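You operate a simulated robot arm through the tools that you are given. There is no shell and no other tool. Be economical: measure what you need, move in short steps, check, and stop when the job is done.

Carry out the task below with a simulated robot arm. There is one attempt and no reset: what you move stays moved.

TASK
Wipe the cream off the short belt's end, then start the belt.
Fine: push the emergency stop in before you reach in; use the blue pad and put it back before you pull the stop out and reset.

It is judged by the outcome, as a careful person would: the job done as asked, and still so three seconds after it is handed in. It fails if anything else is knocked over, pushed out of place, dropped, spilled or broken.

THE ROBOT
A 7-joint arm with a two-finger parallel gripper, fixed in place. Base frame: the origin is at the foot of the arm, x ahead of it, y to its left, z up. Lengths are in m, angles in rad, forces in N, time in s.
With the tool pointing down near the work surface it reaches from about 0.24 to 0.68 m from the base axis. Its first joint turns from -1.152 to 1.152 rad. Payload 2.4 kg.
Tool frame: the origin (TCP) lies between the finger pads and is the grasp point; the fingertips stand 0.03 m ahead of it; z points along the fingers, y is the line along which they close. The gripper opens to 0.094 m. The fingers are 0.028 m wide and 0.01 m thick; the gripper's body (0.05 by 0.096 m) begins 0.055 m behind the TCP.
Orientation is that of the tool frame in the base frame, as a unit quaternion [w, x, y, z]. With the fingers straight down and closing along the base's y, the tool's x points along the base's -x, its y along +y and its z along -z.

THE INTERFACE
- The arm moves only by the tool move_arm. Its argument "deltas" is a list of rows, each a list of 3 entries, a list of its own where there are three numbers: the shift along the tool's x, y, z in units of 20 mm (1.0 is 20 mm), then the turn, a rotation vector about the tool's x, y, z in units of 5 degrees (1.0 is 5 degrees), then the opening, from 0 (shut) to 1 (fully open). In form: [[[dx, dy, dz], [wx, wy, wz], jaw], ...]. A call has 1 to 10 rows; each row shifts and turns the commanded pose from where the row before left it, along the tool's axes as they then stand. A call with a number of a shift or a turn outside -1 to 1 is refused whole. A row lasts 0.2 s, in which the tool goes at most 0.05 m and 0.15 rad; a call with a longer step from one row to the next is refused whole, and so is a gripper value outside its range. A pose out of reach is approached as far as the arm can. The call stops where the force on the tool passes 40 N (or 10 N more than at its start, if that is more) or the arm is blocked; 0.2 s more then pass. The fingers move at their own pace (about 0.153 m/s each) and stop on an object; they squeeze with about 44 N. The grip force told is the motor's: it shows also when the fingers shut on nothing. Time passes only in rows, and 0.2 s behind the last, so rows that do not move let the fingers close. It gives the time, the measured TCP pose, the force on the tool (base axes), the opening and the grip force at its end, in the units of the frame above (readings bear some noise), and new pictures: "views" is both (left out), scene, wrist or none.
- Cameras (640 x 400 px; columns grow to the right, rows downward): "scene" is fixed at [0.0556, 0.4956, 1.4423]; the picture's right is [-0.48, -0.88, 0.00], its down [-0.51, 0.28, -0.81] and it looks along [0.71, -0.39, -0.59] (base axes); focal length 287 px, centre (320, 200). "wrist" rides on the gripper at [-0.037, 0, -0.058] in the tool frame; the picture's right is [0.00, -1.00, 0.00], its down [0.97, 0.00, -0.24] and it looks along [0.24, 0.00, 0.97] (tool axes); focal length 218 px, centre (320, 200).
- pixel_to_xyz(camera, pixels): for up to 12 pixels [column, row] of the newest picture of that camera ("zoom" is the newest enlarged one), the place [x, y, z] in the base frame of the surface seen there, good to about 0.002 m. No time passes.
- close_up(camera, box): a new picture of the part [left, top, right, bottom] of that camera's present view, enlarged. No time passes.
- finish_job(): hands the job in; it is judged then, once.

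Work in short steps. Measure before you move; look again where a grasp or a placing could have gone wrong, and mend it. You have 80 turns and 120 pictures in all, those below and enlarged ones among them. Open the gripper and draw the arm clear of the work before you hand the job in, unless the task says otherwise; then end with one line.

The tools are called after "Emit:" by a JSON object that holds its "api" and its "payload". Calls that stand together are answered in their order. move_arm: Moves the arm, as the interface text tells. Its arguments: {"type":"object","properties":{"deltas":{"type":"array"},"views":{"type":"string","enum":["both","scene","wrist","none"]}},"required":["deltas"]} The other tools are called the same way: pixel_to_xyz (camera, pixels) gives the place of the surface under pixels of a picture; close_up (camera, box) takes an enlarged picture of a part of a camera's view; finish_job () hands the job in.

At the start:

```text
time_s: 0.0
tcp_pos: [0.4105, 0.1452, 1.1981]
tcp_rot: [0.001, -0.001, 1.0, 0.0]
wrist_force: [-0.6, -1.2, 1.2]
width: 0.0941
grip_force: 0.1
```

scene: 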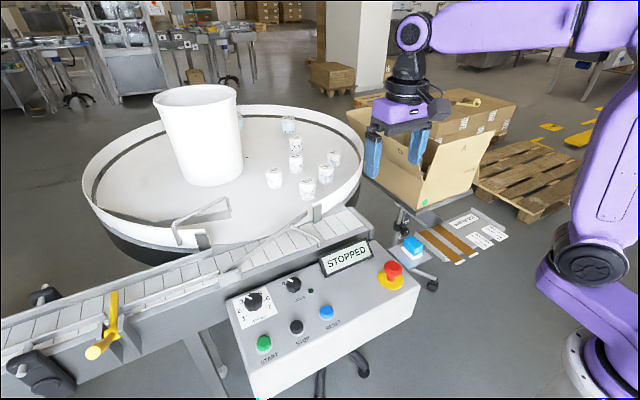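
wrist: 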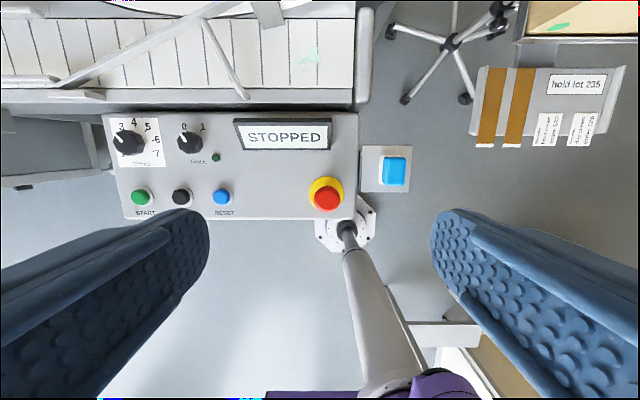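

The wrist view shows the panel with the red stop at (327,197), the blue pad at (394,170), and faint cream on the belt near (305,57). I'll measure these and enlarge.

Emit:
{"api": "pixel_to_xyz", "payload": {"camera": "wrist", "pixels": [[327, 197], [327, 181], [394, 170], [374, 185], [305, 57], [140, 197], [181, 197], [221, 196], [280, 135], [360, 60], [350, 80], [230, 90]]}}

Emit:
{"api": "close_up", "payload": {"camera": "wrist", "box": [220, 0, 420, 125]}}

Emit:
{"api": "close_up", "payload": {"camera": "wrist", "box": [100, 100, 420, 300]}}

Emit:
{"api": "close_up", "payload": {"camera": "scene", "box": [220, 180, 460, 330]}}

```text
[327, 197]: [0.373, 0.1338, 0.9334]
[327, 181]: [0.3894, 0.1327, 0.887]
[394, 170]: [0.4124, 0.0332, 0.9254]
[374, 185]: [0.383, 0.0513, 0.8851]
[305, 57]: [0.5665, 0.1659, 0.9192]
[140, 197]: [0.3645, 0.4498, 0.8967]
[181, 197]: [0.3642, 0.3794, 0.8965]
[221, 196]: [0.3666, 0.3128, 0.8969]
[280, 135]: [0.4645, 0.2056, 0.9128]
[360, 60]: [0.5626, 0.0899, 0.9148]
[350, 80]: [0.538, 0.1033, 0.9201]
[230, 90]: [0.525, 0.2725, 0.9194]
```

```text
3.20 times, centred on (320, 62) of wrist
```

zoom: 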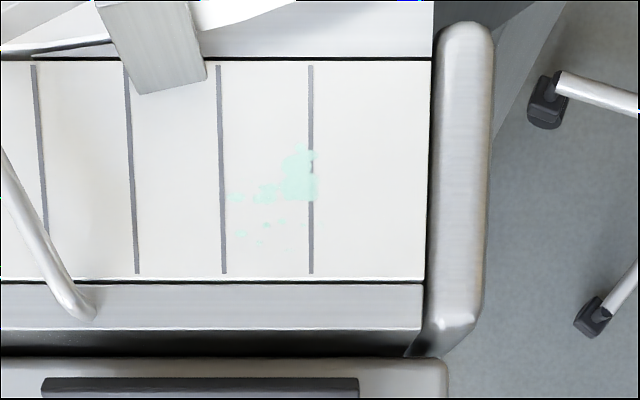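

```text
2.00 times, centred on (260, 200) of wrist
```

zoom: 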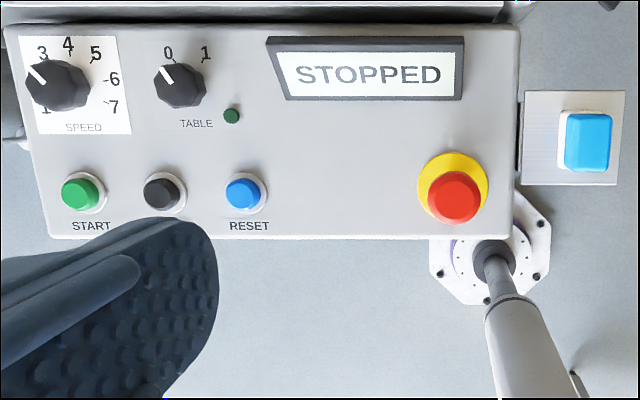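

```text
2.67 times, centred on (340, 255) of scene
```

zoom: 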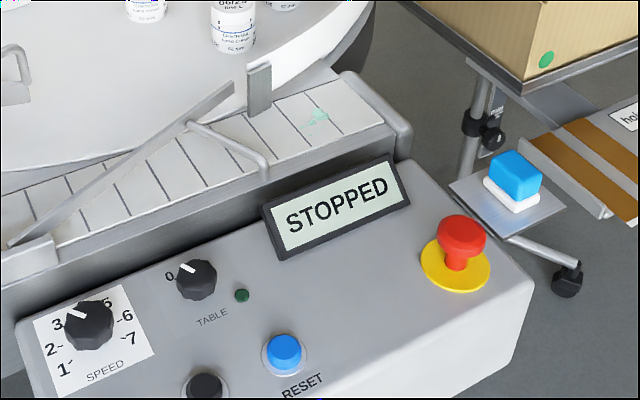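

Cream is mint, spread over about x 0.53–0.58. I measure the cream's extent, the pad, the stop and the belt's edges more exactly from the zoom.

Emit:
{"api": "pixel_to_xyz", "payload": {"camera": "zoom", "pixels": [[462, 228], [462, 215], [440, 235], [484, 235], [458, 262], [516, 158], [490, 165], [540, 180], [520, 185], [510, 205], [470, 180], [555, 207]]}}

Emit:
{"api": "pixel_to_xyz", "payload": {"camera": "wrist", "pixels": [[316, 45], [292, 62], [318, 60], [300, 78], [294, 74], [354, 30], [351, 85], [368, 60], [290, 96], [270, 20], [245, 98], [222, 160]]}}

Emit:
{"api": "pixel_to_xyz", "payload": {"camera": "wrist", "pixels": [[384, 158], [405, 158], [384, 184], [405, 184], [313, 197], [341, 197], [327, 187], [327, 208], [381, 170], [362, 148], [408, 190], [290, 120]]}}

Emit:
{"api": "close_up", "payload": {"camera": "scene", "box": [360, 220, 456, 300]}}

```text
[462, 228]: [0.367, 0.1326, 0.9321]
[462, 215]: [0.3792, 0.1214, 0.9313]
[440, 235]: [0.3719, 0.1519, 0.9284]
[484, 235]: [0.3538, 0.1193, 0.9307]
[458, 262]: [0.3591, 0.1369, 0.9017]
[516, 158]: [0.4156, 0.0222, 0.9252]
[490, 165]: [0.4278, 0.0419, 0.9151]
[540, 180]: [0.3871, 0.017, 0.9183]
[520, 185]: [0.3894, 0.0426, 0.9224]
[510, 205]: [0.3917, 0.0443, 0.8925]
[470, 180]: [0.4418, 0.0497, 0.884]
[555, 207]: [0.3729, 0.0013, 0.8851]
```

```text
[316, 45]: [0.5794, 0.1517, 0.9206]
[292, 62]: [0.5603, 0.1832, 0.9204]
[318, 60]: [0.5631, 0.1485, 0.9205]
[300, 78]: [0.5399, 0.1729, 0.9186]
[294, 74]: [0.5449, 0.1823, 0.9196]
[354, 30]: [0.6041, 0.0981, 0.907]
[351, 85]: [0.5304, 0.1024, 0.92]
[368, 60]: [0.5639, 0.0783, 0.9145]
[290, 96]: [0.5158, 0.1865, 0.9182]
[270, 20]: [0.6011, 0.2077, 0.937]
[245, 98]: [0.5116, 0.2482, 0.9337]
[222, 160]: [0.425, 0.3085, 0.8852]
```

```text
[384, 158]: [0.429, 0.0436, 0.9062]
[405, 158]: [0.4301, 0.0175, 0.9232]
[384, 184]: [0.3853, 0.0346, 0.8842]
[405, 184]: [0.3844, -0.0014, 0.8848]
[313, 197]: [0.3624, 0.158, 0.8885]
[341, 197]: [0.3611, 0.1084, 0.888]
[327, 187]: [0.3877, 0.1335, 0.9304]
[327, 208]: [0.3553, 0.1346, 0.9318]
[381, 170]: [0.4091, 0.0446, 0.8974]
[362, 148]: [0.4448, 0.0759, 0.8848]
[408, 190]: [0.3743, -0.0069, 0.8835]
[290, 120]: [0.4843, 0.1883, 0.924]
```

```text
5.00 times, centred on (408, 260) of scene
```

zoom: 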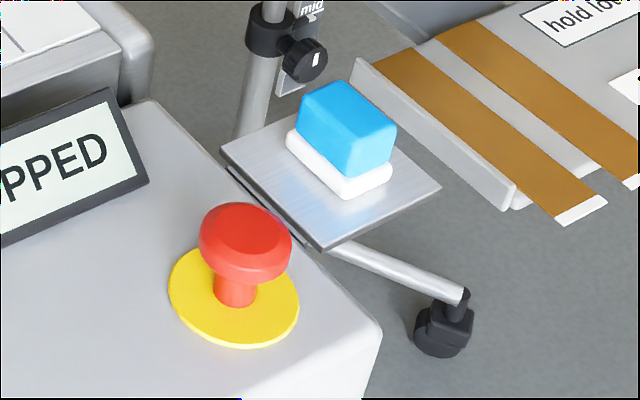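

Stop button centre is about (0.371, 0.134), top 0.933; the pad is about (0.41, 0.031), top 0.925; the belt is at 0.920. I go above the stop with the fingers shut.

Emit:
{"api": "move_arm", "payload": {"deltas": [[[0.2, -0.06, 1], [0, 0, 0], 0], [[0.2, -0.06, 1], [0, 0, 0], 0], [[0.2, -0.06, 1], [0, 0, 0], 0], [[0.2, -0.06, 1], [0, 0, 0], 0], [[0.2, -0.06, 1], [0, 0, 0], 0], [[0.2, -0.06, 1], [0, 0, 0], 0], [[0.2, -0.06, 1], [0, 0, 0], 0], [[0.2, -0.06, 1], [0, 0, 0], 0], [[0.2, -0.06, 1], [0, 0, 0], 0], [[0.18, -0.02, 1], [0, 0, 0], 0]]}}

```text
time_s: 2.2
tcp_pos: [0.3728, 0.1352, 0.9976]
tcp_rot: [0.001, 0.0, 1.0, 0.001]
wrist_force: [0.2, 1.3, 0.9]
width: 0.0001
grip_force: 33.4
```

scene: 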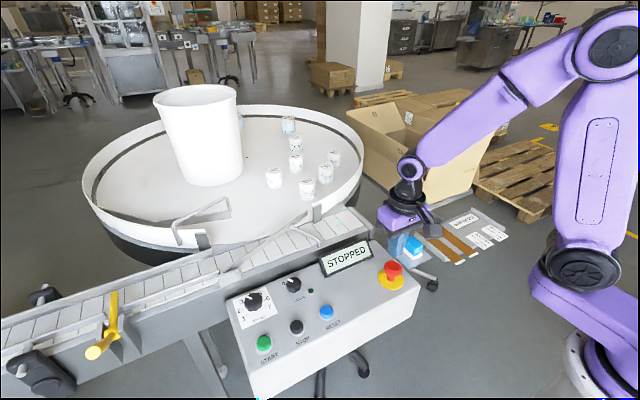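
wrist: 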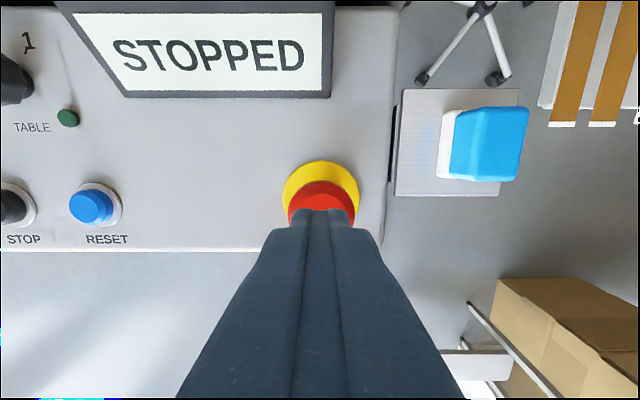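

The fingertips are over the red cap at (321,200), about 35 mm above it. I descend and press gently.

Emit:
{"api": "move_arm", "payload": {"deltas": [[[0, 0, 0.8], [0, 0, 0], 0], [[0, 0, 0.7], [0, 0, 0], 0], [[0, 0, 0.2], [0, 0, 0], 0], [[0, 0, 0.15], [0, 0, 0], 0], [[0, 0, 0.15], [0, 0, 0], 0], [[0, 0, 0.15], [0, 0, 0], 0], [[0, 0, 0.15], [0, 0, 0], 0]]}}

```text
time_s: 3.8
tcp_pos: [0.3712, 0.1358, 0.9516]
tcp_rot: [0.001, -0.001, 1.0, 0.0]
wrist_force: [-0.1, -0.1, 0.5]
width: 0.0
grip_force: 32.9
```

scene: 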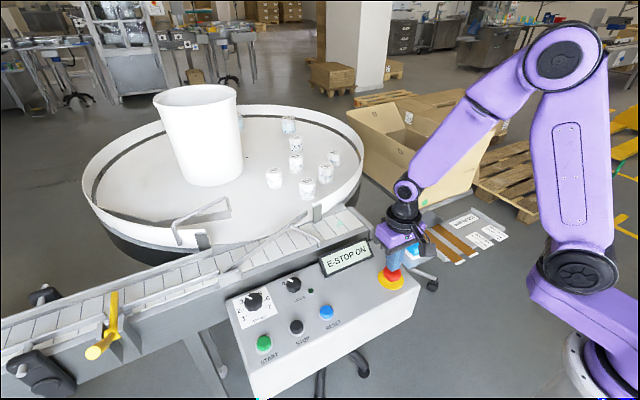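
wrist: 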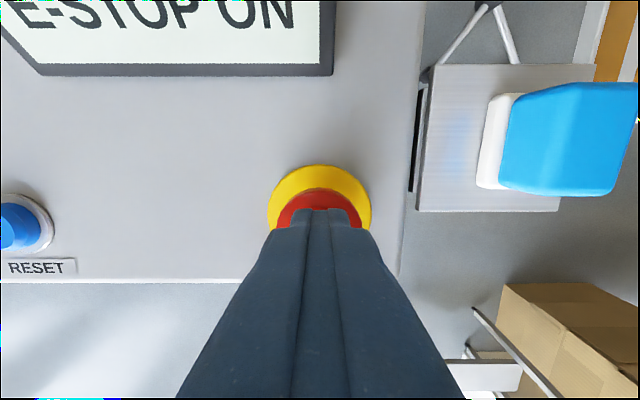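

The display reads E-STOP ON. I rise and move over the pad with the jaws open.

Emit:
{"api": "move_arm", "payload": {"deltas": [[[0, 0, -1], [0, 0, 0], 0], [[0, 0, -1], [0, 0, 0], 0], [[0, 0, -1], [0, 0, 0], 0.3], [[0, 0, -1], [0, 0, 0], 0.6], [[-0.4, -1, 0], [0, 0, 0], 0.8], [[-0.4, -1, 0], [0, 0, 0], 0.8], [[-0.4, -1, 0], [0, 0, 0], 0.8], [[-0.4, -1, 0], [0, 0, 0], 0.8], [[-0.35, -1, 0], [0, 0, 0], 0.8], [[0, -0.2, 0], [0, 0, 0], 0.8]]}}

```text
time_s: 6.0
tcp_pos: [0.4126, 0.0302, 1.0317]
tcp_rot: [0.001, 0.0, 1.0, 0.0]
wrist_force: [-0.7, -0.5, 1.2]
width: 0.0752
grip_force: 0.2
```

scene: 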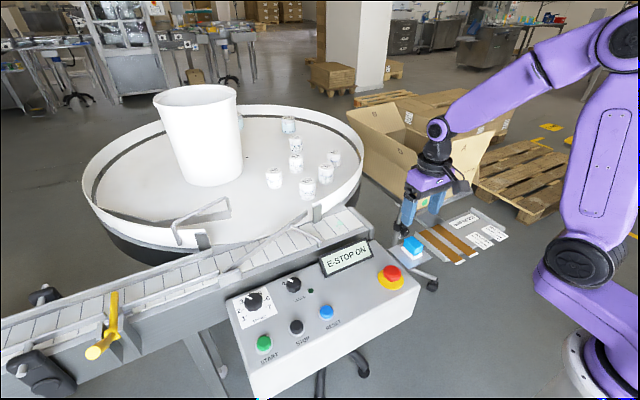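
wrist: 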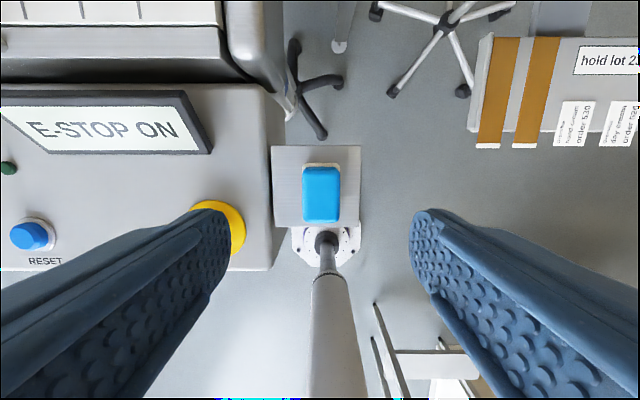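

Emit:
{"api": "pixel_to_xyz", "payload": {"camera": "wrist", "pixels": [[321, 195], [304, 195], [338, 195], [321, 171], [321, 218], [321, 164], [336, 165], [305, 164], [273, 150], [360, 150], [358, 224], [276, 226]]}}

Emit:
{"api": "close_up", "payload": {"camera": "wrist", "box": [260, 130, 380, 240]}}

```text
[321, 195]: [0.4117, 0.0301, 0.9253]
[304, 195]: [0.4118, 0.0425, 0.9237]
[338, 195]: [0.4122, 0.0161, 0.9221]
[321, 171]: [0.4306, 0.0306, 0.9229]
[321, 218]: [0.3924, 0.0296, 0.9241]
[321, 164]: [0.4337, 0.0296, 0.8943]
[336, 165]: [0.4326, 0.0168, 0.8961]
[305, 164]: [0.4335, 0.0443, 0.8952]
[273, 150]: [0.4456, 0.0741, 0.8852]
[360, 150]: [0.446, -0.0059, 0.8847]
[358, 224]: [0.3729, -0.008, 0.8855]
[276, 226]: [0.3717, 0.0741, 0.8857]
```

```text
3.64 times, centred on (320, 185) of wrist
```

zoom: 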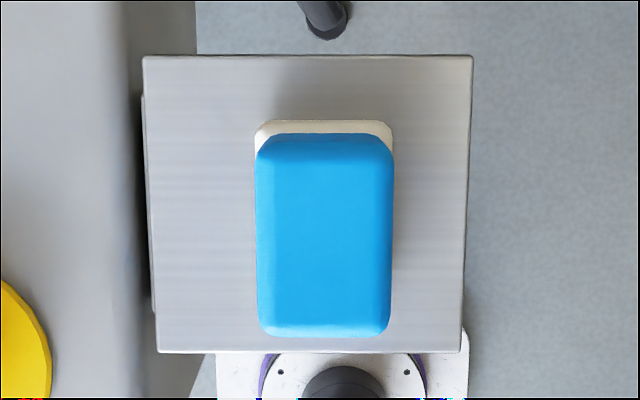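

Pad centre is (0.411, 0.030), well aligned. I descend so the tips reach z ≈ 0.905 and close on the blue part.

Emit:
{"api": "move_arm", "payload": {"deltas": [[[0.07, 0, 1], [0, 0, 0], 0.6], [[0, 0, 1], [0, 0, 0], 0.6], [[0, 0, 1], [0, 0, 0], 0.6], [[0, 0, 1], [0, 0, 0], 0.6], [[0, 0, 0.8], [0, 0, 0], 0.6], [[0, 0, 0], [0, 0, 0], 0.6], [[0, 0, 0], [0, 0, 0], 0], [[0, 0, 0], [0, 0, 0], 0], [[0, 0, 0], [0, 0, 0], 0]]}}

```text
time_s: 8.0
tcp_pos: [0.4103, 0.0305, 0.9387]
tcp_rot: [0.001, -0.001, 1.0, 0.0]
wrist_force: [-0.8, -0.6, 0.0]
width: 0.0285
grip_force: 44.2
```

scene: 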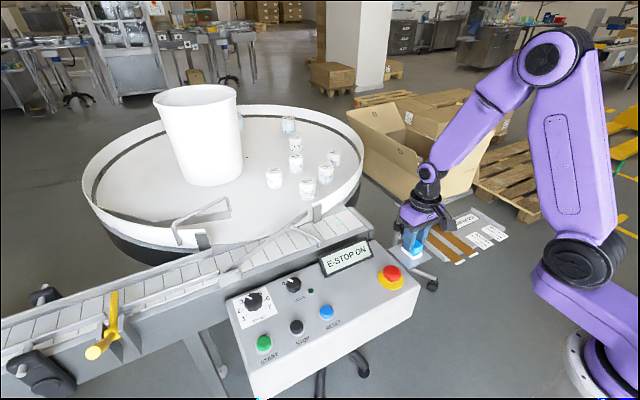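
wrist: 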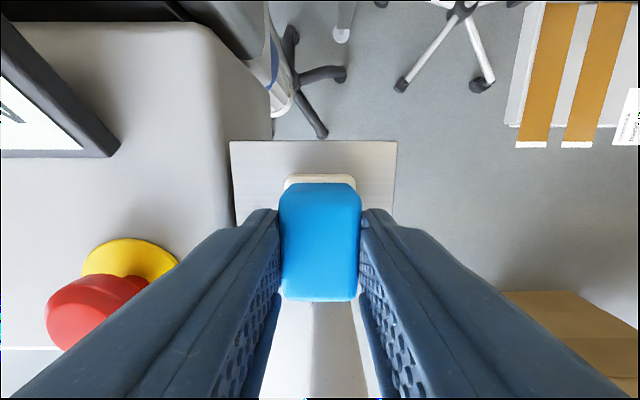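

Pad gripped (width 0.0285). I lift straight up and carry it above the panel side of the belt, looking at the cream on the way.

Emit:
{"api": "move_arm", "payload": {"deltas": [[[0, 0, -1], [0, 0, 0], 0], [[0, 0, -1], [0, 0, 0], 0], [[0, 0, -1], [0, 0, 0], 0], [[0, 0, -1], [0, 0, 0], 0], [[0, 0, -1], [0, 0, 0], 0], [[0, 0, -1], [0, 0, 0], 0], [[-0.5, 1, 0], [0, 0, 0], 0], [[-0.5, 1, 0], [0, 0, 0], 0], [[-1, 1, 0], [0, 0, 0], 0], [[-1, 1, 0], [0, 0, 0], 0]]}}

Emit:
{"api": "move_arm", "payload": {"deltas": [[[-0.5, 1, 0], [0, 0, 0], 0], [[-0.5, 0.5, 0], [0, 0, 0], 0]]}}

```text
time_s: 10.2
tcp_pos: [0.4683, 0.1106, 1.0546]
tcp_rot: [0.001, 0.0, 1.0, 0.001]
wrist_force: [0.5, -0.4, -0.1]
width: 0.0
grip_force: 32.8
```

scene: 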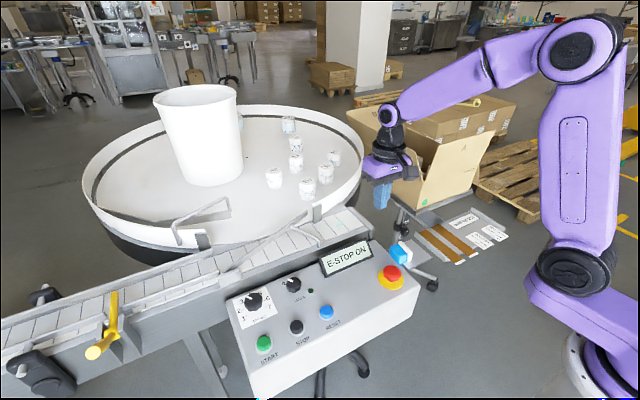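
wrist: 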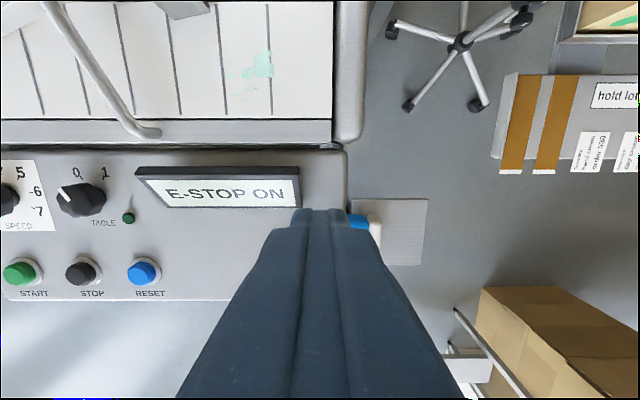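

```text
time_s: 10.8
tcp_pos: [0.4893, 0.1405, 1.0549]
tcp_rot: [0.001, -0.001, 1.0, 0.001]
wrist_force: [0.1, 0.3, -0.6]
width: 0.0
grip_force: 32.9
```

scene: 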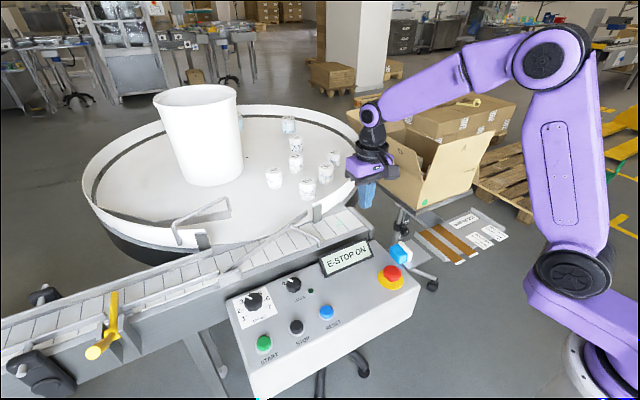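
wrist: 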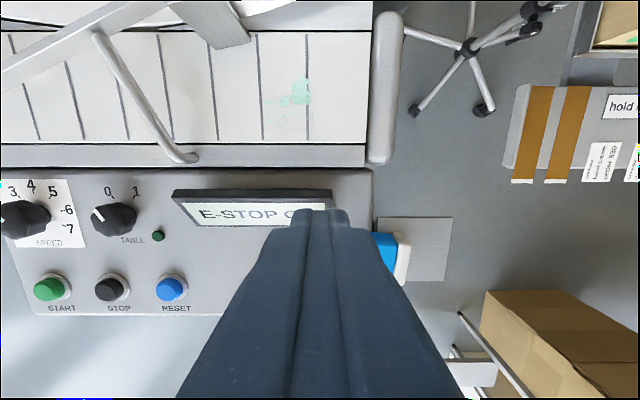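

The grip was lost: width is 0 and the pad lies tipped on its side near (385,255). I look before doing anything.

Emit:
{"api": "close_up", "payload": {"camera": "scene", "box": [360, 220, 456, 300]}}

Emit:
{"api": "move_arm", "payload": {"deltas": [[[0.8, -1, -0.5], [0, 0, 0], 0], [[0.8, -1, -0.5], [0, 0, 0], 0], [[0.8, -1, -0.5], [0, 0, 0], 0], [[0.8, -1, -0.5], [0, 0, 0], 0.8], [[0.5, -0.4, 0], [0, 0, 0], 0.8], [[0, 0, 0], [0, 0, 0], 0.8]], "views": "wrist"}}

```text
5.00 times, centred on (408, 260) of scene
```

zoom: 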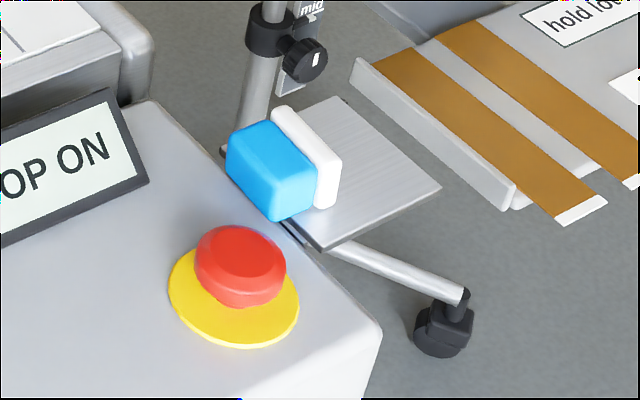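

```text
time_s: 12.2
tcp_pos: [0.4158, 0.0526, 1.0949]
tcp_rot: [0.001, 0.0, 1.0, 0.0]
wrist_force: [0.0, 0.4, -0.6]
width: 0.0753
grip_force: 0.0
```

wrist: 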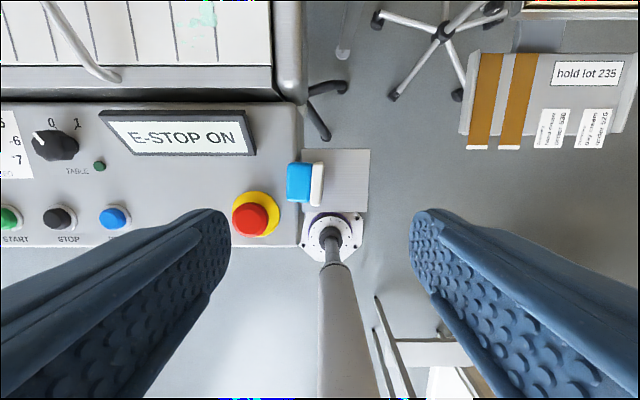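

The pad lies on its side, sole facing −y, resting on the plate. I measure it now.

Emit:
{"api": "pixel_to_xyz", "payload": {"camera": "wrist", "pixels": [[299, 182], [287, 182], [310, 182], [317, 182], [322, 182], [299, 164], [299, 200], [317, 163], [317, 204], [253, 218], [335, 155], [299, 205]]}}

Emit:
{"api": "close_up", "payload": {"camera": "wrist", "box": [230, 130, 390, 240]}}

```text
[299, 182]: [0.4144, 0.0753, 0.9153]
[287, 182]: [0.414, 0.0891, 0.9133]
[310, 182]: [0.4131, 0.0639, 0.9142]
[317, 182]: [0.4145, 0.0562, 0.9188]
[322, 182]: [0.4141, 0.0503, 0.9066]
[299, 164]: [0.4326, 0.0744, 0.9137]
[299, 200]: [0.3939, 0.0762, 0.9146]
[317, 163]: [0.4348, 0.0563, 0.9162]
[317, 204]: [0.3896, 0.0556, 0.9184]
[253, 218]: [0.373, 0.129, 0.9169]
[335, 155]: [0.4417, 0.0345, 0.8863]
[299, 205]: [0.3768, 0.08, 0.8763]
```

```text
3.64 times, centred on (310, 185) of wrist
```

zoom: 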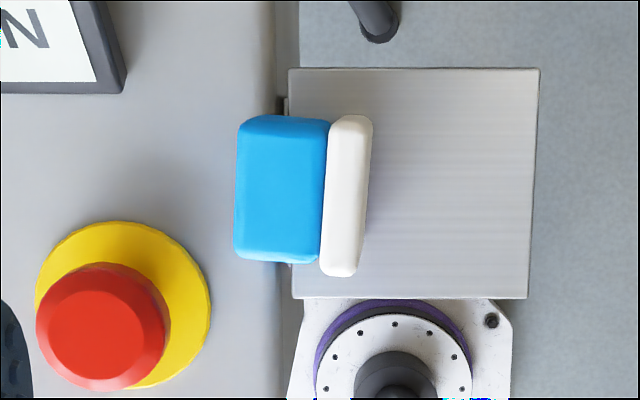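

I'll grip the blue part across x. First I turn the tool −90° about its z, high above everything.

Emit:
{"api": "move_arm", "payload": {"deltas": [[[0, 0, 0], [0, 0, -1], 0.8], [[0, 0, 0], [0, 0, -1], 0.8], [[0, 0, 0], [0, 0, -1], 0.8], [[0, 0, 0], [0, 0, -1], 0.8], [[0, 0, 0], [0, 0, -1], 0.8], [[0, 0, 0], [0, 0, -1], 0.8], [[0, 0, 0], [0, 0, -1], 0.8], [[0, 0, 0], [0, 0, -1], 0.8], [[0, 0, 0], [0, 0, -1], 0.8], [[0, 0, 0], [0, 0, -1], 0.8]], "views": "none"}}

Emit:
{"api": "move_arm", "payload": {"deltas": [[[0, 0, 0], [0, 0, -1], 0.8], [[0, 0, 0], [0, 0, -1], 0.8], [[0, 0, 0], [0, 0, -1], 0.8], [[0, 0, 0], [0, 0, -1], 0.8], [[0, 0, 0], [0, 0, -1], 0.8], [[0, 0, 0], [0, 0, -1], 0.8], [[0, 0, 0], [0, 0, -1], 0.8], [[0, 0, 0], [0, 0, -1], 0.8], [[0, 0, 0], [0, 0, 0], 0.8]]}}

```text
time_s: 14.4
tcp_pos: [0.4176, 0.053, 1.0962]
tcp_rot: [0.001, -0.424, 0.906, 0.0]
wrist_force: [-0.2, -0.5, -0.3]
width: 0.075
grip_force: 0.0
```

```text
time_s: 16.4
tcp_pos: [0.4147, 0.0526, 1.0957]
tcp_rot: [0.0, 0.707, -0.707, 0.001]
wrist_force: [-0.2, 0.3, -0.8]
width: 0.0754
grip_force: 0.2
```

scene: 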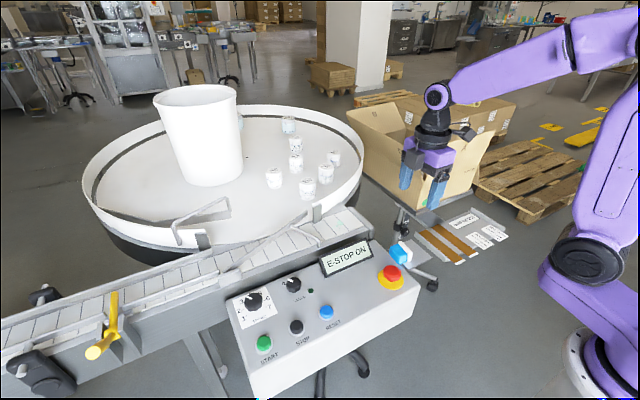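
wrist: 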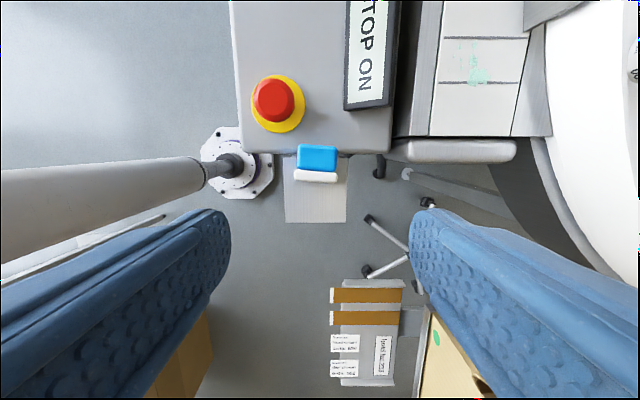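

Turned well. The pad sits at (317,160) in the wrist view; I descend over the blue part to TCP (0.413, 0.076, 0.921) and close.

Emit:
{"api": "pixel_to_xyz", "payload": {"camera": "wrist", "pixels": [[317, 157], [300, 157], [334, 157], [317, 175], [372, 330], [345, 290], [372, 383], [190, 370], [430, 370], [316, 210]]}}

Emit:
{"api": "move_arm", "payload": {"deltas": [[[-0.4, 0.06, 1], [0, 0, 0], 0.8], [[-0.4, 0, 1], [0, 0, 0], 0.8], [[-0.35, 0, 1], [0, 0, 0], 0.8], [[0, 0, 1], [0, 0, 0], 0.8], [[0, 0, 0.8], [0, 0, 0], 0.8]], "views": "wrist"}}

```text
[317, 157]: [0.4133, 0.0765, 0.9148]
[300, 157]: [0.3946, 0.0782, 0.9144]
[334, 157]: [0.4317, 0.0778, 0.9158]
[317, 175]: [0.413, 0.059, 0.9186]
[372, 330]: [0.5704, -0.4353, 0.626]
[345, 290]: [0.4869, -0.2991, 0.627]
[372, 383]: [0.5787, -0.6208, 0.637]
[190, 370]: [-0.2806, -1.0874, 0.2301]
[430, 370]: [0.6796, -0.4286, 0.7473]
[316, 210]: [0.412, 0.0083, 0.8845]
```

```text
time_s: 17.6
tcp_pos: [0.4149, 0.0758, 1.0]
tcp_rot: [-0.001, 0.707, -0.707, 0.001]
wrist_force: [0.1, -0.8, -0.2]
width: 0.0752
grip_force: 0.1
```

wrist: 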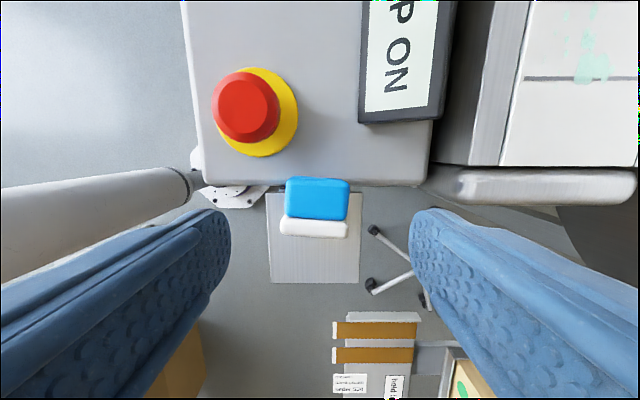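

Aligned; fingers straddle the blue. I go down the remaining 79 mm and close.

Emit:
{"api": "move_arm", "payload": {"deltas": [[[0, 0.08, 1], [0, 0, 0], 0.8], [[0, 0, 1], [0, 0, 0], 0.8], [[0, 0, 1], [0, 0, 0], 0.8], [[0, 0, 0.85], [0, 0, 0], 0.8], [[0, 0, 0], [0, 0, 0], 0.8], [[0, 0, 0], [0, 0, 0], 0.4], [[0, 0, 0], [0, 0, 0], 0], [[0, 0, 0], [0, 0, 0], 0], [[0, 0, 0], [0, 0, 0], 0]]}}

```text
time_s: 19.6
tcp_pos: [0.414, 0.0738, 0.923]
tcp_rot: [0.001, -0.707, 0.708, 0.0]
wrist_force: [-0.6, 2.0, 6.9]
width: 0.0474
grip_force: 43.8
```

scene: 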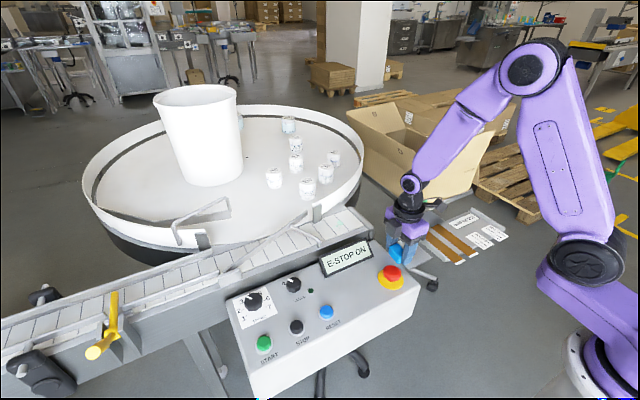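
wrist: 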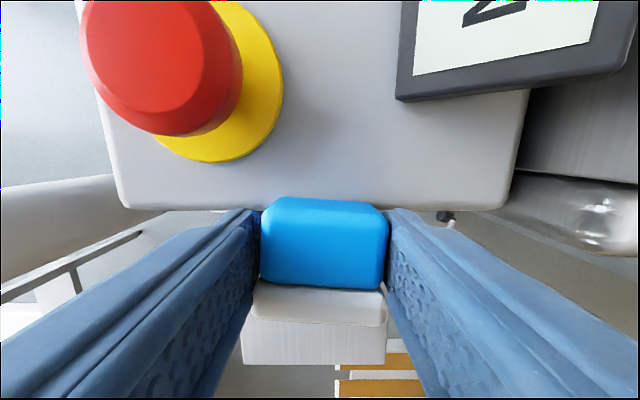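

Width 0.0474 means the fingers caught the sole's edge, not the blue (0.042). I open, shift 5 mm to +y and close again.

Emit:
{"api": "move_arm", "payload": {"deltas": [[[0, 0, 0], [0, 0, 0], 0.8], [[0, 0, 0], [0, 0, 0], 0.8], [[-0.28, 0, 0], [0, 0, 0], 0.8], [[0, 0, 0], [0, 0, 0], 0.8], [[0, 0, 0], [0, 0, 0], 0.4], [[0, 0, 0], [0, 0, 0], 0], [[0, 0, 0], [0, 0, 0], 0], [[0, 0, 0], [0, 0, 0], 0]], "views": "wrist"}}

```text
time_s: 21.4
tcp_pos: [0.4138, 0.0791, 0.9235]
tcp_rot: [0.0, -0.707, 0.707, -0.001]
wrist_force: [0.2, 1.0, 0.5]
width: 0.0429
grip_force: 43.0
```

wrist: 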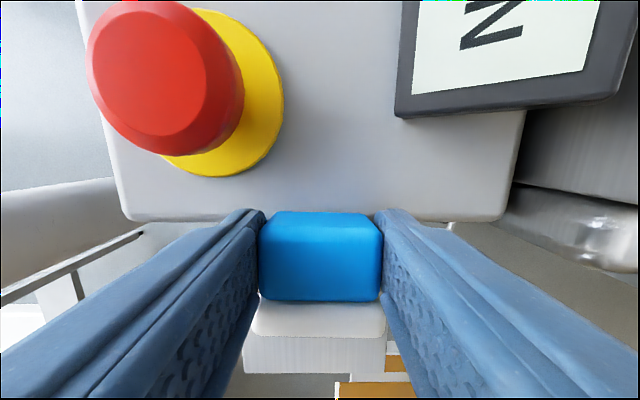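

Width 0.0429 on the blue now. A slow lift with a check.

Emit:
{"api": "move_arm", "payload": {"deltas": [[[0, 0, -0.2], [0, 0, 0], 0], [[0, 0, -0.3], [0, 0, 0], 0], [[0, 0, -0.4], [0, 0, 0], 0], [[0, 0, -0.5], [0, 0, 0], 0], [[0, 0, -0.6], [0, 0, 0], 0]], "views": "wrist"}}

```text
time_s: 22.6
tcp_pos: [0.4135, 0.0809, 0.9621]
tcp_rot: [0.001, -0.707, 0.708, -0.001]
wrist_force: [-0.9, 0.3, -0.4]
width: 0.0427
grip_force: 43.9
```

wrist: 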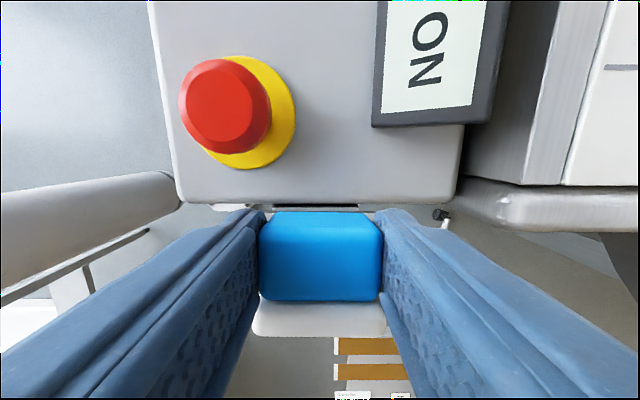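

Held firmly. I lift to about 1.06, move to y ≈ 0.03 and begin tilting (−tool y).

Emit:
{"api": "move_arm", "payload": {"deltas": [[[0, 0, -1], [0, 0, 0], 0], [[0, 0, -1], [0, 0, 0], 0], [[0, 0, -1], [0, 0, 0], 0], [[0.5, 0, -1], [0, 0, 0], 0], [[1, 0, -1], [0, 0, 0], 0], [[1, 0, 0], [0, 0, 0], 0], [[0, 0, 0], [0, -1, 0], 0], [[0, 0, 0], [0, -1, 0], 0], [[0, 0, 0], [0, -1, 0], 0], [[0, 0, 0], [0, -1, 0], 0]]}}

```text
time_s: 24.8
tcp_pos: [0.4136, 0.0318, 1.0623]
tcp_rot: [-0.124, 0.697, -0.696, -0.123]
wrist_force: [0.9, -0.8, -0.9]
width: 0.0428
grip_force: 43.8
```

scene: 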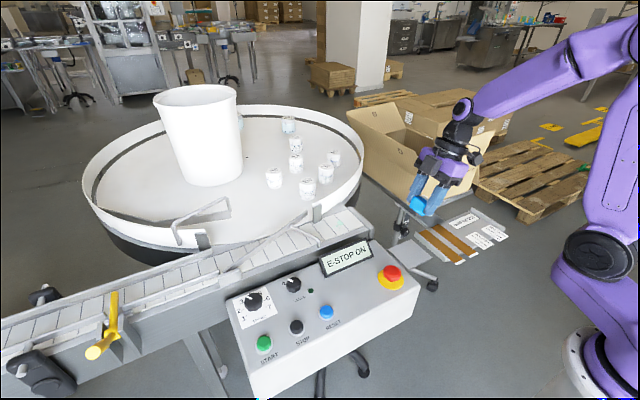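
wrist: 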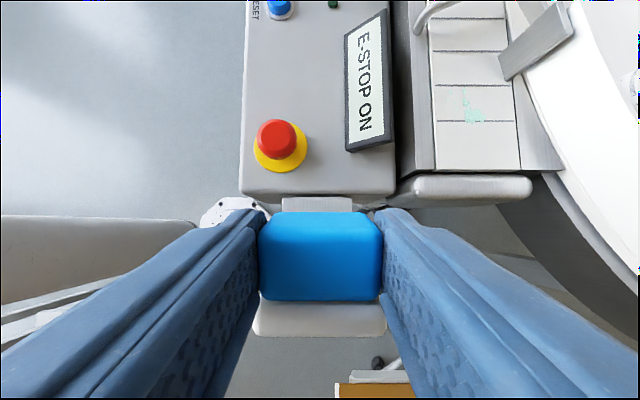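

Tilting the right way. Ten more steps, to 70°.

Emit:
{"api": "move_arm", "payload": {"deltas": [[[0, 0, 0], [0, -1, 0], 0], [[0, 0, 0], [0, -1, 0], 0], [[0, 0, 0], [0, -1, 0], 0], [[0, 0, 0], [0, -1, 0], 0], [[0, 0, 0], [0, -1, 0], 0], [[0, 0, 0], [0, -1, 0], 0], [[0, 0, 0], [0, -1, 0], 0], [[0, 0, 0], [0, -1, 0], 0], [[0, 0, 0], [0, -1, 0], 0], [[0, 0, 0], [0, -1, 0], 0]]}}

```text
time_s: 27.0
tcp_pos: [0.4128, 0.0327, 1.064]
tcp_rot: [0.407, -0.579, 0.579, 0.406]
wrist_force: [0.1, -0.5, -1.2]
width: 0.0428
grip_force: 43.6
```

scene: 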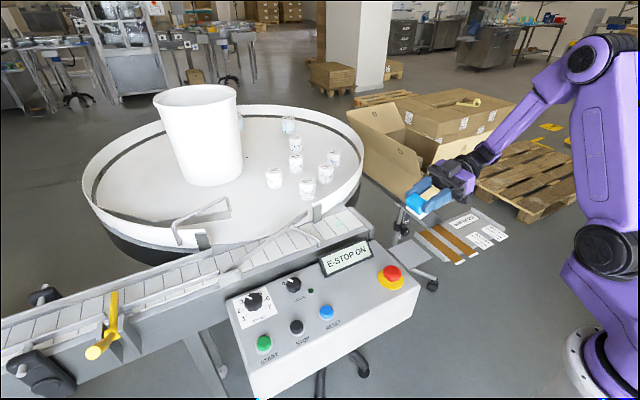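
wrist: 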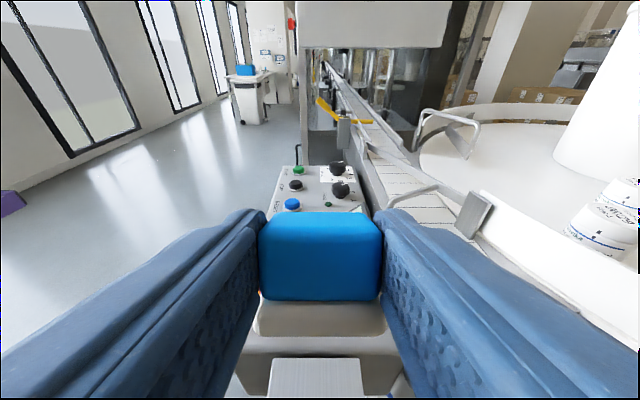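

70° reached. Four more steps to 90°, then back −24 mm in y so the pad will sit at its original spot.

Emit:
{"api": "move_arm", "payload": {"deltas": [[[0, 0, 0], [0, -1, 0], 0], [[0, 0, 0], [0, -1, 0], 0], [[0, 0, 0], [0, -1, 0], 0], [[0, 0, 0], [0, -1, 0], 0], [[0, 0, -0.6], [0, 0, 0], 0], [[0, 0, -0.6], [0, 0, 0], 0], [[0, 0, 0], [0, 0, 0], 0]]}}

```text
time_s: 28.6
tcp_pos: [0.4123, 0.0077, 1.0634]
tcp_rot: [-0.5, 0.5, -0.499, -0.5]
wrist_force: [-0.7, 0.2, -0.1]
width: 0.0428
grip_force: 43.8
```

scene: 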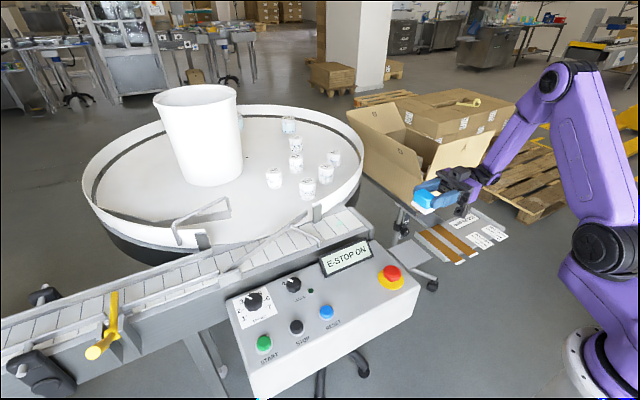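
wrist: 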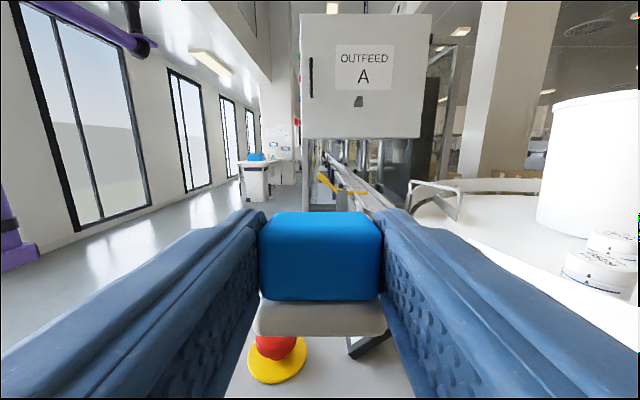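

The pad is level, sole down, held. I lower along tool +x, slowing near the plate.

Emit:
{"api": "move_arm", "payload": {"deltas": [[[1, 0, 0], [0, 0, 0], 0], [[1, 0, 0], [0, 0, 0], 0], [[1, 0, 0], [0, 0, 0], 0], [[1, 0, 0], [0, 0, 0], 0], [[1, 0, 0], [0, 0, 0], 0], [[1, 0, 0], [0, 0, 0], 0], [[0.6, 0, 0], [0, 0, 0], 0], [[0.2, 0, 0], [0, 0, 0], 0], [[0.1, 0, 0], [0, 0, 0], 0]]}}

Emit:
{"api": "close_up", "payload": {"camera": "scene", "box": [360, 200, 480, 300]}}

```text
time_s: 30.6
tcp_pos: [0.4134, 0.0068, 0.9245]
tcp_rot: [0.501, -0.5, 0.499, 0.5]
wrist_force: [-0.1, 0.8, -0.7]
width: 0.0426
grip_force: 43.3
```

scene: 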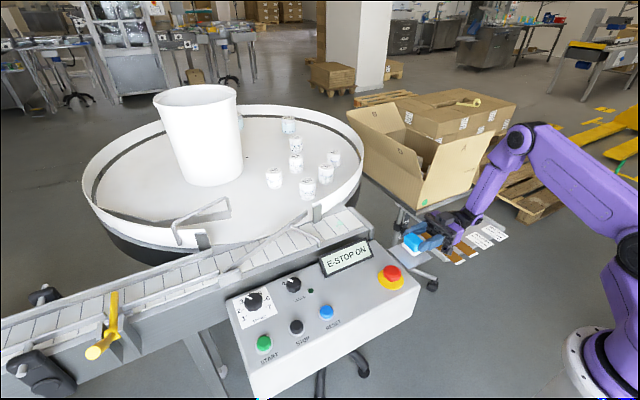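
wrist: 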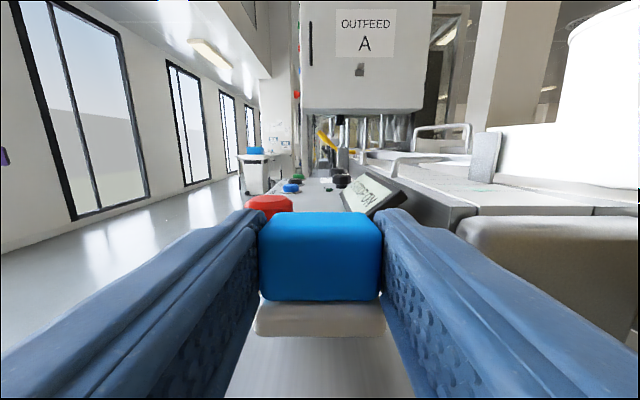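

```text
4.00 times, centred on (420, 250) of scene
```

zoom: 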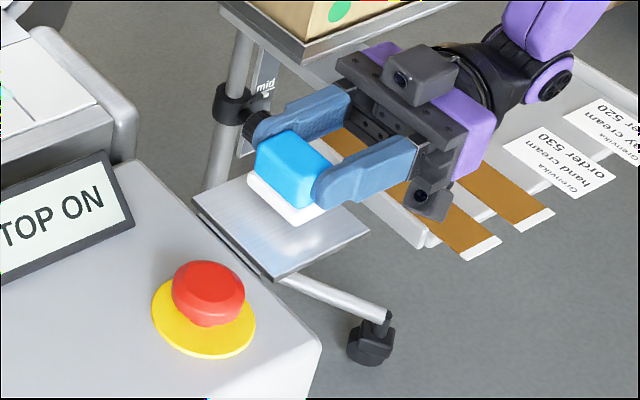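

No contact yet; I keep lowering in 2 mm steps and watch the force.

Emit:
{"api": "move_arm", "payload": {"deltas": [[[0.1, 0, 0.1], [0, 0, 0], 0], [[0.1, 0, 0], [0, 0, 0], 0], [[0.1, 0, 0], [0, 0, 0], 0]], "views": "none"}}

Emit:
{"api": "move_arm", "payload": {"deltas": [[[0.05, 0, 0], [0, 0, 0], 0], [[0.05, 0, 0], [0, 0, 0], 0]], "views": "wrist"}}

```text
time_s: 31.4
tcp_pos: [0.4117, 0.0088, 0.9191]
tcp_rot: [-0.5, 0.5, -0.5, -0.5]
wrist_force: [0.2, 0.0, -0.1]
width: 0.0427
grip_force: 43.7
```

```text
time_s: 32.0
tcp_pos: [0.4133, 0.0094, 0.9178]
tcp_rot: [-0.5, 0.501, -0.499, -0.5]
wrist_force: [0.9, -0.8, -0.4]
width: 0.0428
grip_force: 44.0
```

wrist: 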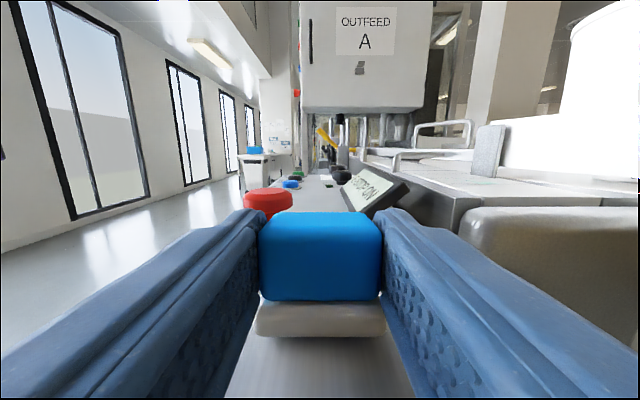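

Emit:
{"api": "move_arm", "payload": {"deltas": [[[0.05, 0, 0], [0, 0, 0], 0], [[0.05, 0, 0], [0, 0, 0], 0]], "views": "none"}}

Emit:
{"api": "move_arm", "payload": {"deltas": [[[0.05, 0, 0], [0, 0, 0], 0], [[0.05, 0, 0], [0, 0, 0], 0]], "views": "none"}}

```text
time_s: 32.6
tcp_pos: [0.4125, 0.0099, 0.9172]
tcp_rot: [0.501, -0.5, 0.499, 0.501]
wrist_force: [-2.3, -1.3, 8.5]
width: 0.0428
grip_force: 44.1
```

```text
time_s: 33.2
tcp_pos: [0.4121, 0.0103, 0.9148]
tcp_rot: [0.503, -0.498, 0.496, 0.502]
wrist_force: [-2.7, -1.8, 26.5]
width: 0.0427
grip_force: 44.5
```

Contact (26 N). I ease back 2 mm, open, and withdraw along −y.

Emit:
{"api": "move_arm", "payload": {"deltas": [[[-0.09, 0, 0], [0, 0, 0], 0], [[0, 0, 0], [0, 0, 0], 0.65], [[0, 0, 0], [0, 0, 0], 0.65], [[0, 0, -0.4], [0, 0, 0], 0.65], [[0, 0, -1], [0, 0, 0], 0.65], [[0, 0, -1], [0, 0, 0], 0.65], [[0, 0, -1], [0, 0, 0], 0.65], [[0, 0, -1], [0, 0, 0], 0.65]]}}

Emit:
{"api": "close_up", "payload": {"camera": "scene", "box": [360, 200, 480, 300]}}

```text
time_s: 35.0
tcp_pos: [0.4109, -0.0774, 0.9159]
tcp_rot: [0.5, -0.501, 0.498, 0.501]
wrist_force: [0.0, -0.1, 0.1]
width: 0.061
grip_force: 0.1
```

scene: 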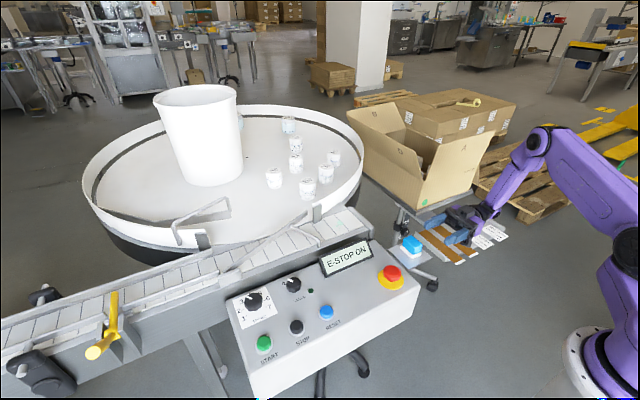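
wrist: 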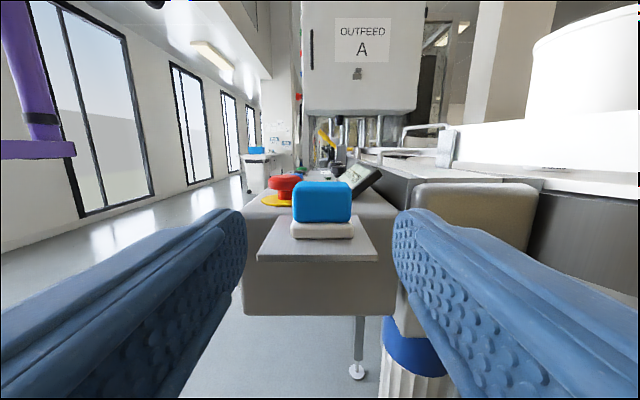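

```text
4.00 times, centred on (420, 250) of scene
```

zoom: 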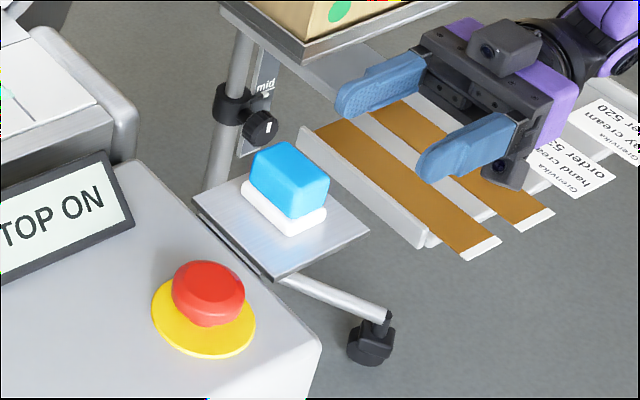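

The pad is upright at its original spot. I raise the arm, then turn the fingers back down.

Emit:
{"api": "move_arm", "payload": {"deltas": [[[-1, 0, 0], [0, 0, 0], 0.65], [[-1, 0, 0], [0, 0, 0], 0.65], [[-1, 0, 0], [0, 0, 0], 0.65], [[-1, 0, 0], [0, 0, 0], 0.65], [[-1, 0, 0], [0, 0, 0], 0.65], [[-1, 0, 0], [0, 0, 0], 0.65], [[-1, 0, 0], [0, 0, 0], 0.65], [[0, 0, 0], [0, 1, 0], 0.65], [[0, 0, 0], [0, 1, 0], 0.65], [[0, 0, 0], [0, 1, 0], 0.65]], "views": "none"}}

Emit:
{"api": "move_arm", "payload": {"deltas": [[[0, 0, 0], [0, 1, 0], 0.65], [[0, 0, 0], [0, 1, 0], 0.65], [[0, 0, 0], [0, 1, 0], 0.65], [[0, 0, 0], [0, 1, 0], 0.65], [[0, 0, 0], [0, 1, 0], 0.65], [[0, 0, 0], [0, 1, 0], 0.65], [[0, 0, 0], [0, 1, 0], 0.65], [[0, 0, 0], [0, 1, 0], 0.65], [[0, 0, 0], [0, 1, 0], 0.65], [[0, 0, 0], [0, 1, 0], 0.65]], "views": "none"}}

Emit:
{"api": "move_arm", "payload": {"deltas": [[[0, 0, 0], [0, 1, 0], 0.65], [[0, 0, 0], [0, 1, 0], 0.65], [[0, 0, 0], [0, 1, 0], 0.65], [[0, 0, 0], [0, 1, 0], 0.65], [[0, 0, 0], [0, 1, 0], 0.65], [[-1, 0, 0], [0, 0, 0], 0.65], [[-1, 0, 0], [0, 0, 0], 0.65], [[-1, 0, 0], [0, 0, 0], 0.65], [[-1, 0, 0], [0, 0, 0], 0.65], [[-1, 0, 0], [0, 0, 0], 0.65]]}}

```text
time_s: 37.2
tcp_pos: [0.412, -0.0776, 1.0547]
tcp_rot: [-0.43, 0.562, -0.561, -0.43]
wrist_force: [-0.2, 0.4, 0.4]
width: 0.0611
grip_force: 0.0
```

```text
time_s: 39.4
tcp_pos: [0.413, -0.0792, 1.0567]
tcp_rot: [-0.152, 0.691, -0.69, -0.152]
wrist_force: [0.1, 0.3, -0.6]
width: 0.0609
grip_force: 0.0
```

```text
time_s: 41.6
tcp_pos: [0.4104, 0.0211, 1.0548]
tcp_rot: [-0.001, 0.707, -0.707, 0.0]
wrist_force: [-0.4, 0.2, -1.2]
width: 0.0611
grip_force: 0.0
```

scene: 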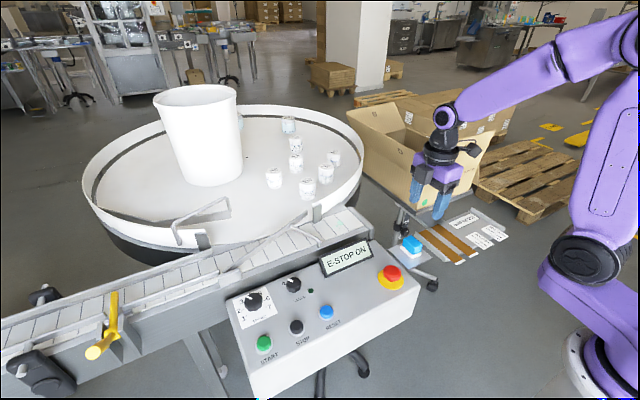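
wrist: 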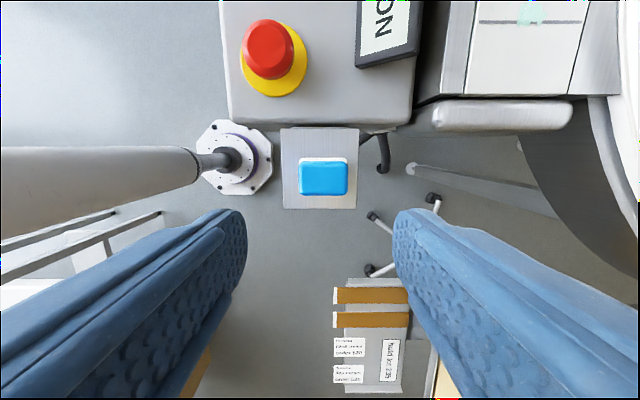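

Emit:
{"api": "pixel_to_xyz", "payload": {"camera": "wrist", "pixels": [[323, 178], [301, 178], [345, 178], [323, 163], [323, 194], [323, 160], [300, 160], [345, 160], [283, 130], [355, 206]]}}

```text
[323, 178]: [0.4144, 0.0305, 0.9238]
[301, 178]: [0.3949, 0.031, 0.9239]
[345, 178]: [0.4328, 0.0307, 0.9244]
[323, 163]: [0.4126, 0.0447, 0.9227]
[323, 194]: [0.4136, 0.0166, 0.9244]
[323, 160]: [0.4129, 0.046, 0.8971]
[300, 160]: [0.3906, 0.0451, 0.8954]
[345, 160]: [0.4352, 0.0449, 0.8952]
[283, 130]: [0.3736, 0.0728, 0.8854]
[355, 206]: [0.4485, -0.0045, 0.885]
```

Pad centre is (0.4135, 0.0305), sole top about 0.896. I descend with tips just above the sole and close deeper than the first time.

Emit:
{"api": "move_arm", "payload": {"deltas": [[[-0.47, -0.15, 0.5], [0, 0, 0], 0.65], [[0, 0, 1], [0, 0, 0], 0.65], [[0, 0, 1], [0, 0, 0], 0.65], [[0, 0, 1], [0, 0, 0], 0.65], [[0, 0, 1], [0, 0, 0], 0.65], [[0, 0, 1], [0, 0, 0], 0.65], [[0, 0, 0.6], [0, 0, 0], 0.65], [[0, 0, 0], [0, 0, 0], 0.65]], "views": "wrist"}}

```text
time_s: 43.4
tcp_pos: [0.417, 0.0314, 0.9319]
tcp_rot: [-0.001, 0.707, -0.707, 0.001]
wrist_force: [-0.2, -0.3, 0.0]
width: 0.0611
grip_force: 0.0
```

wrist: 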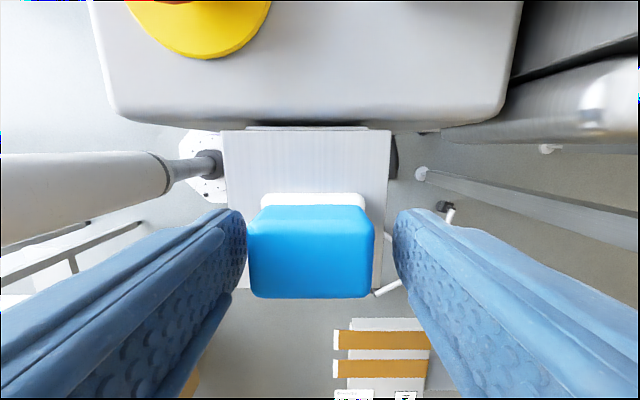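

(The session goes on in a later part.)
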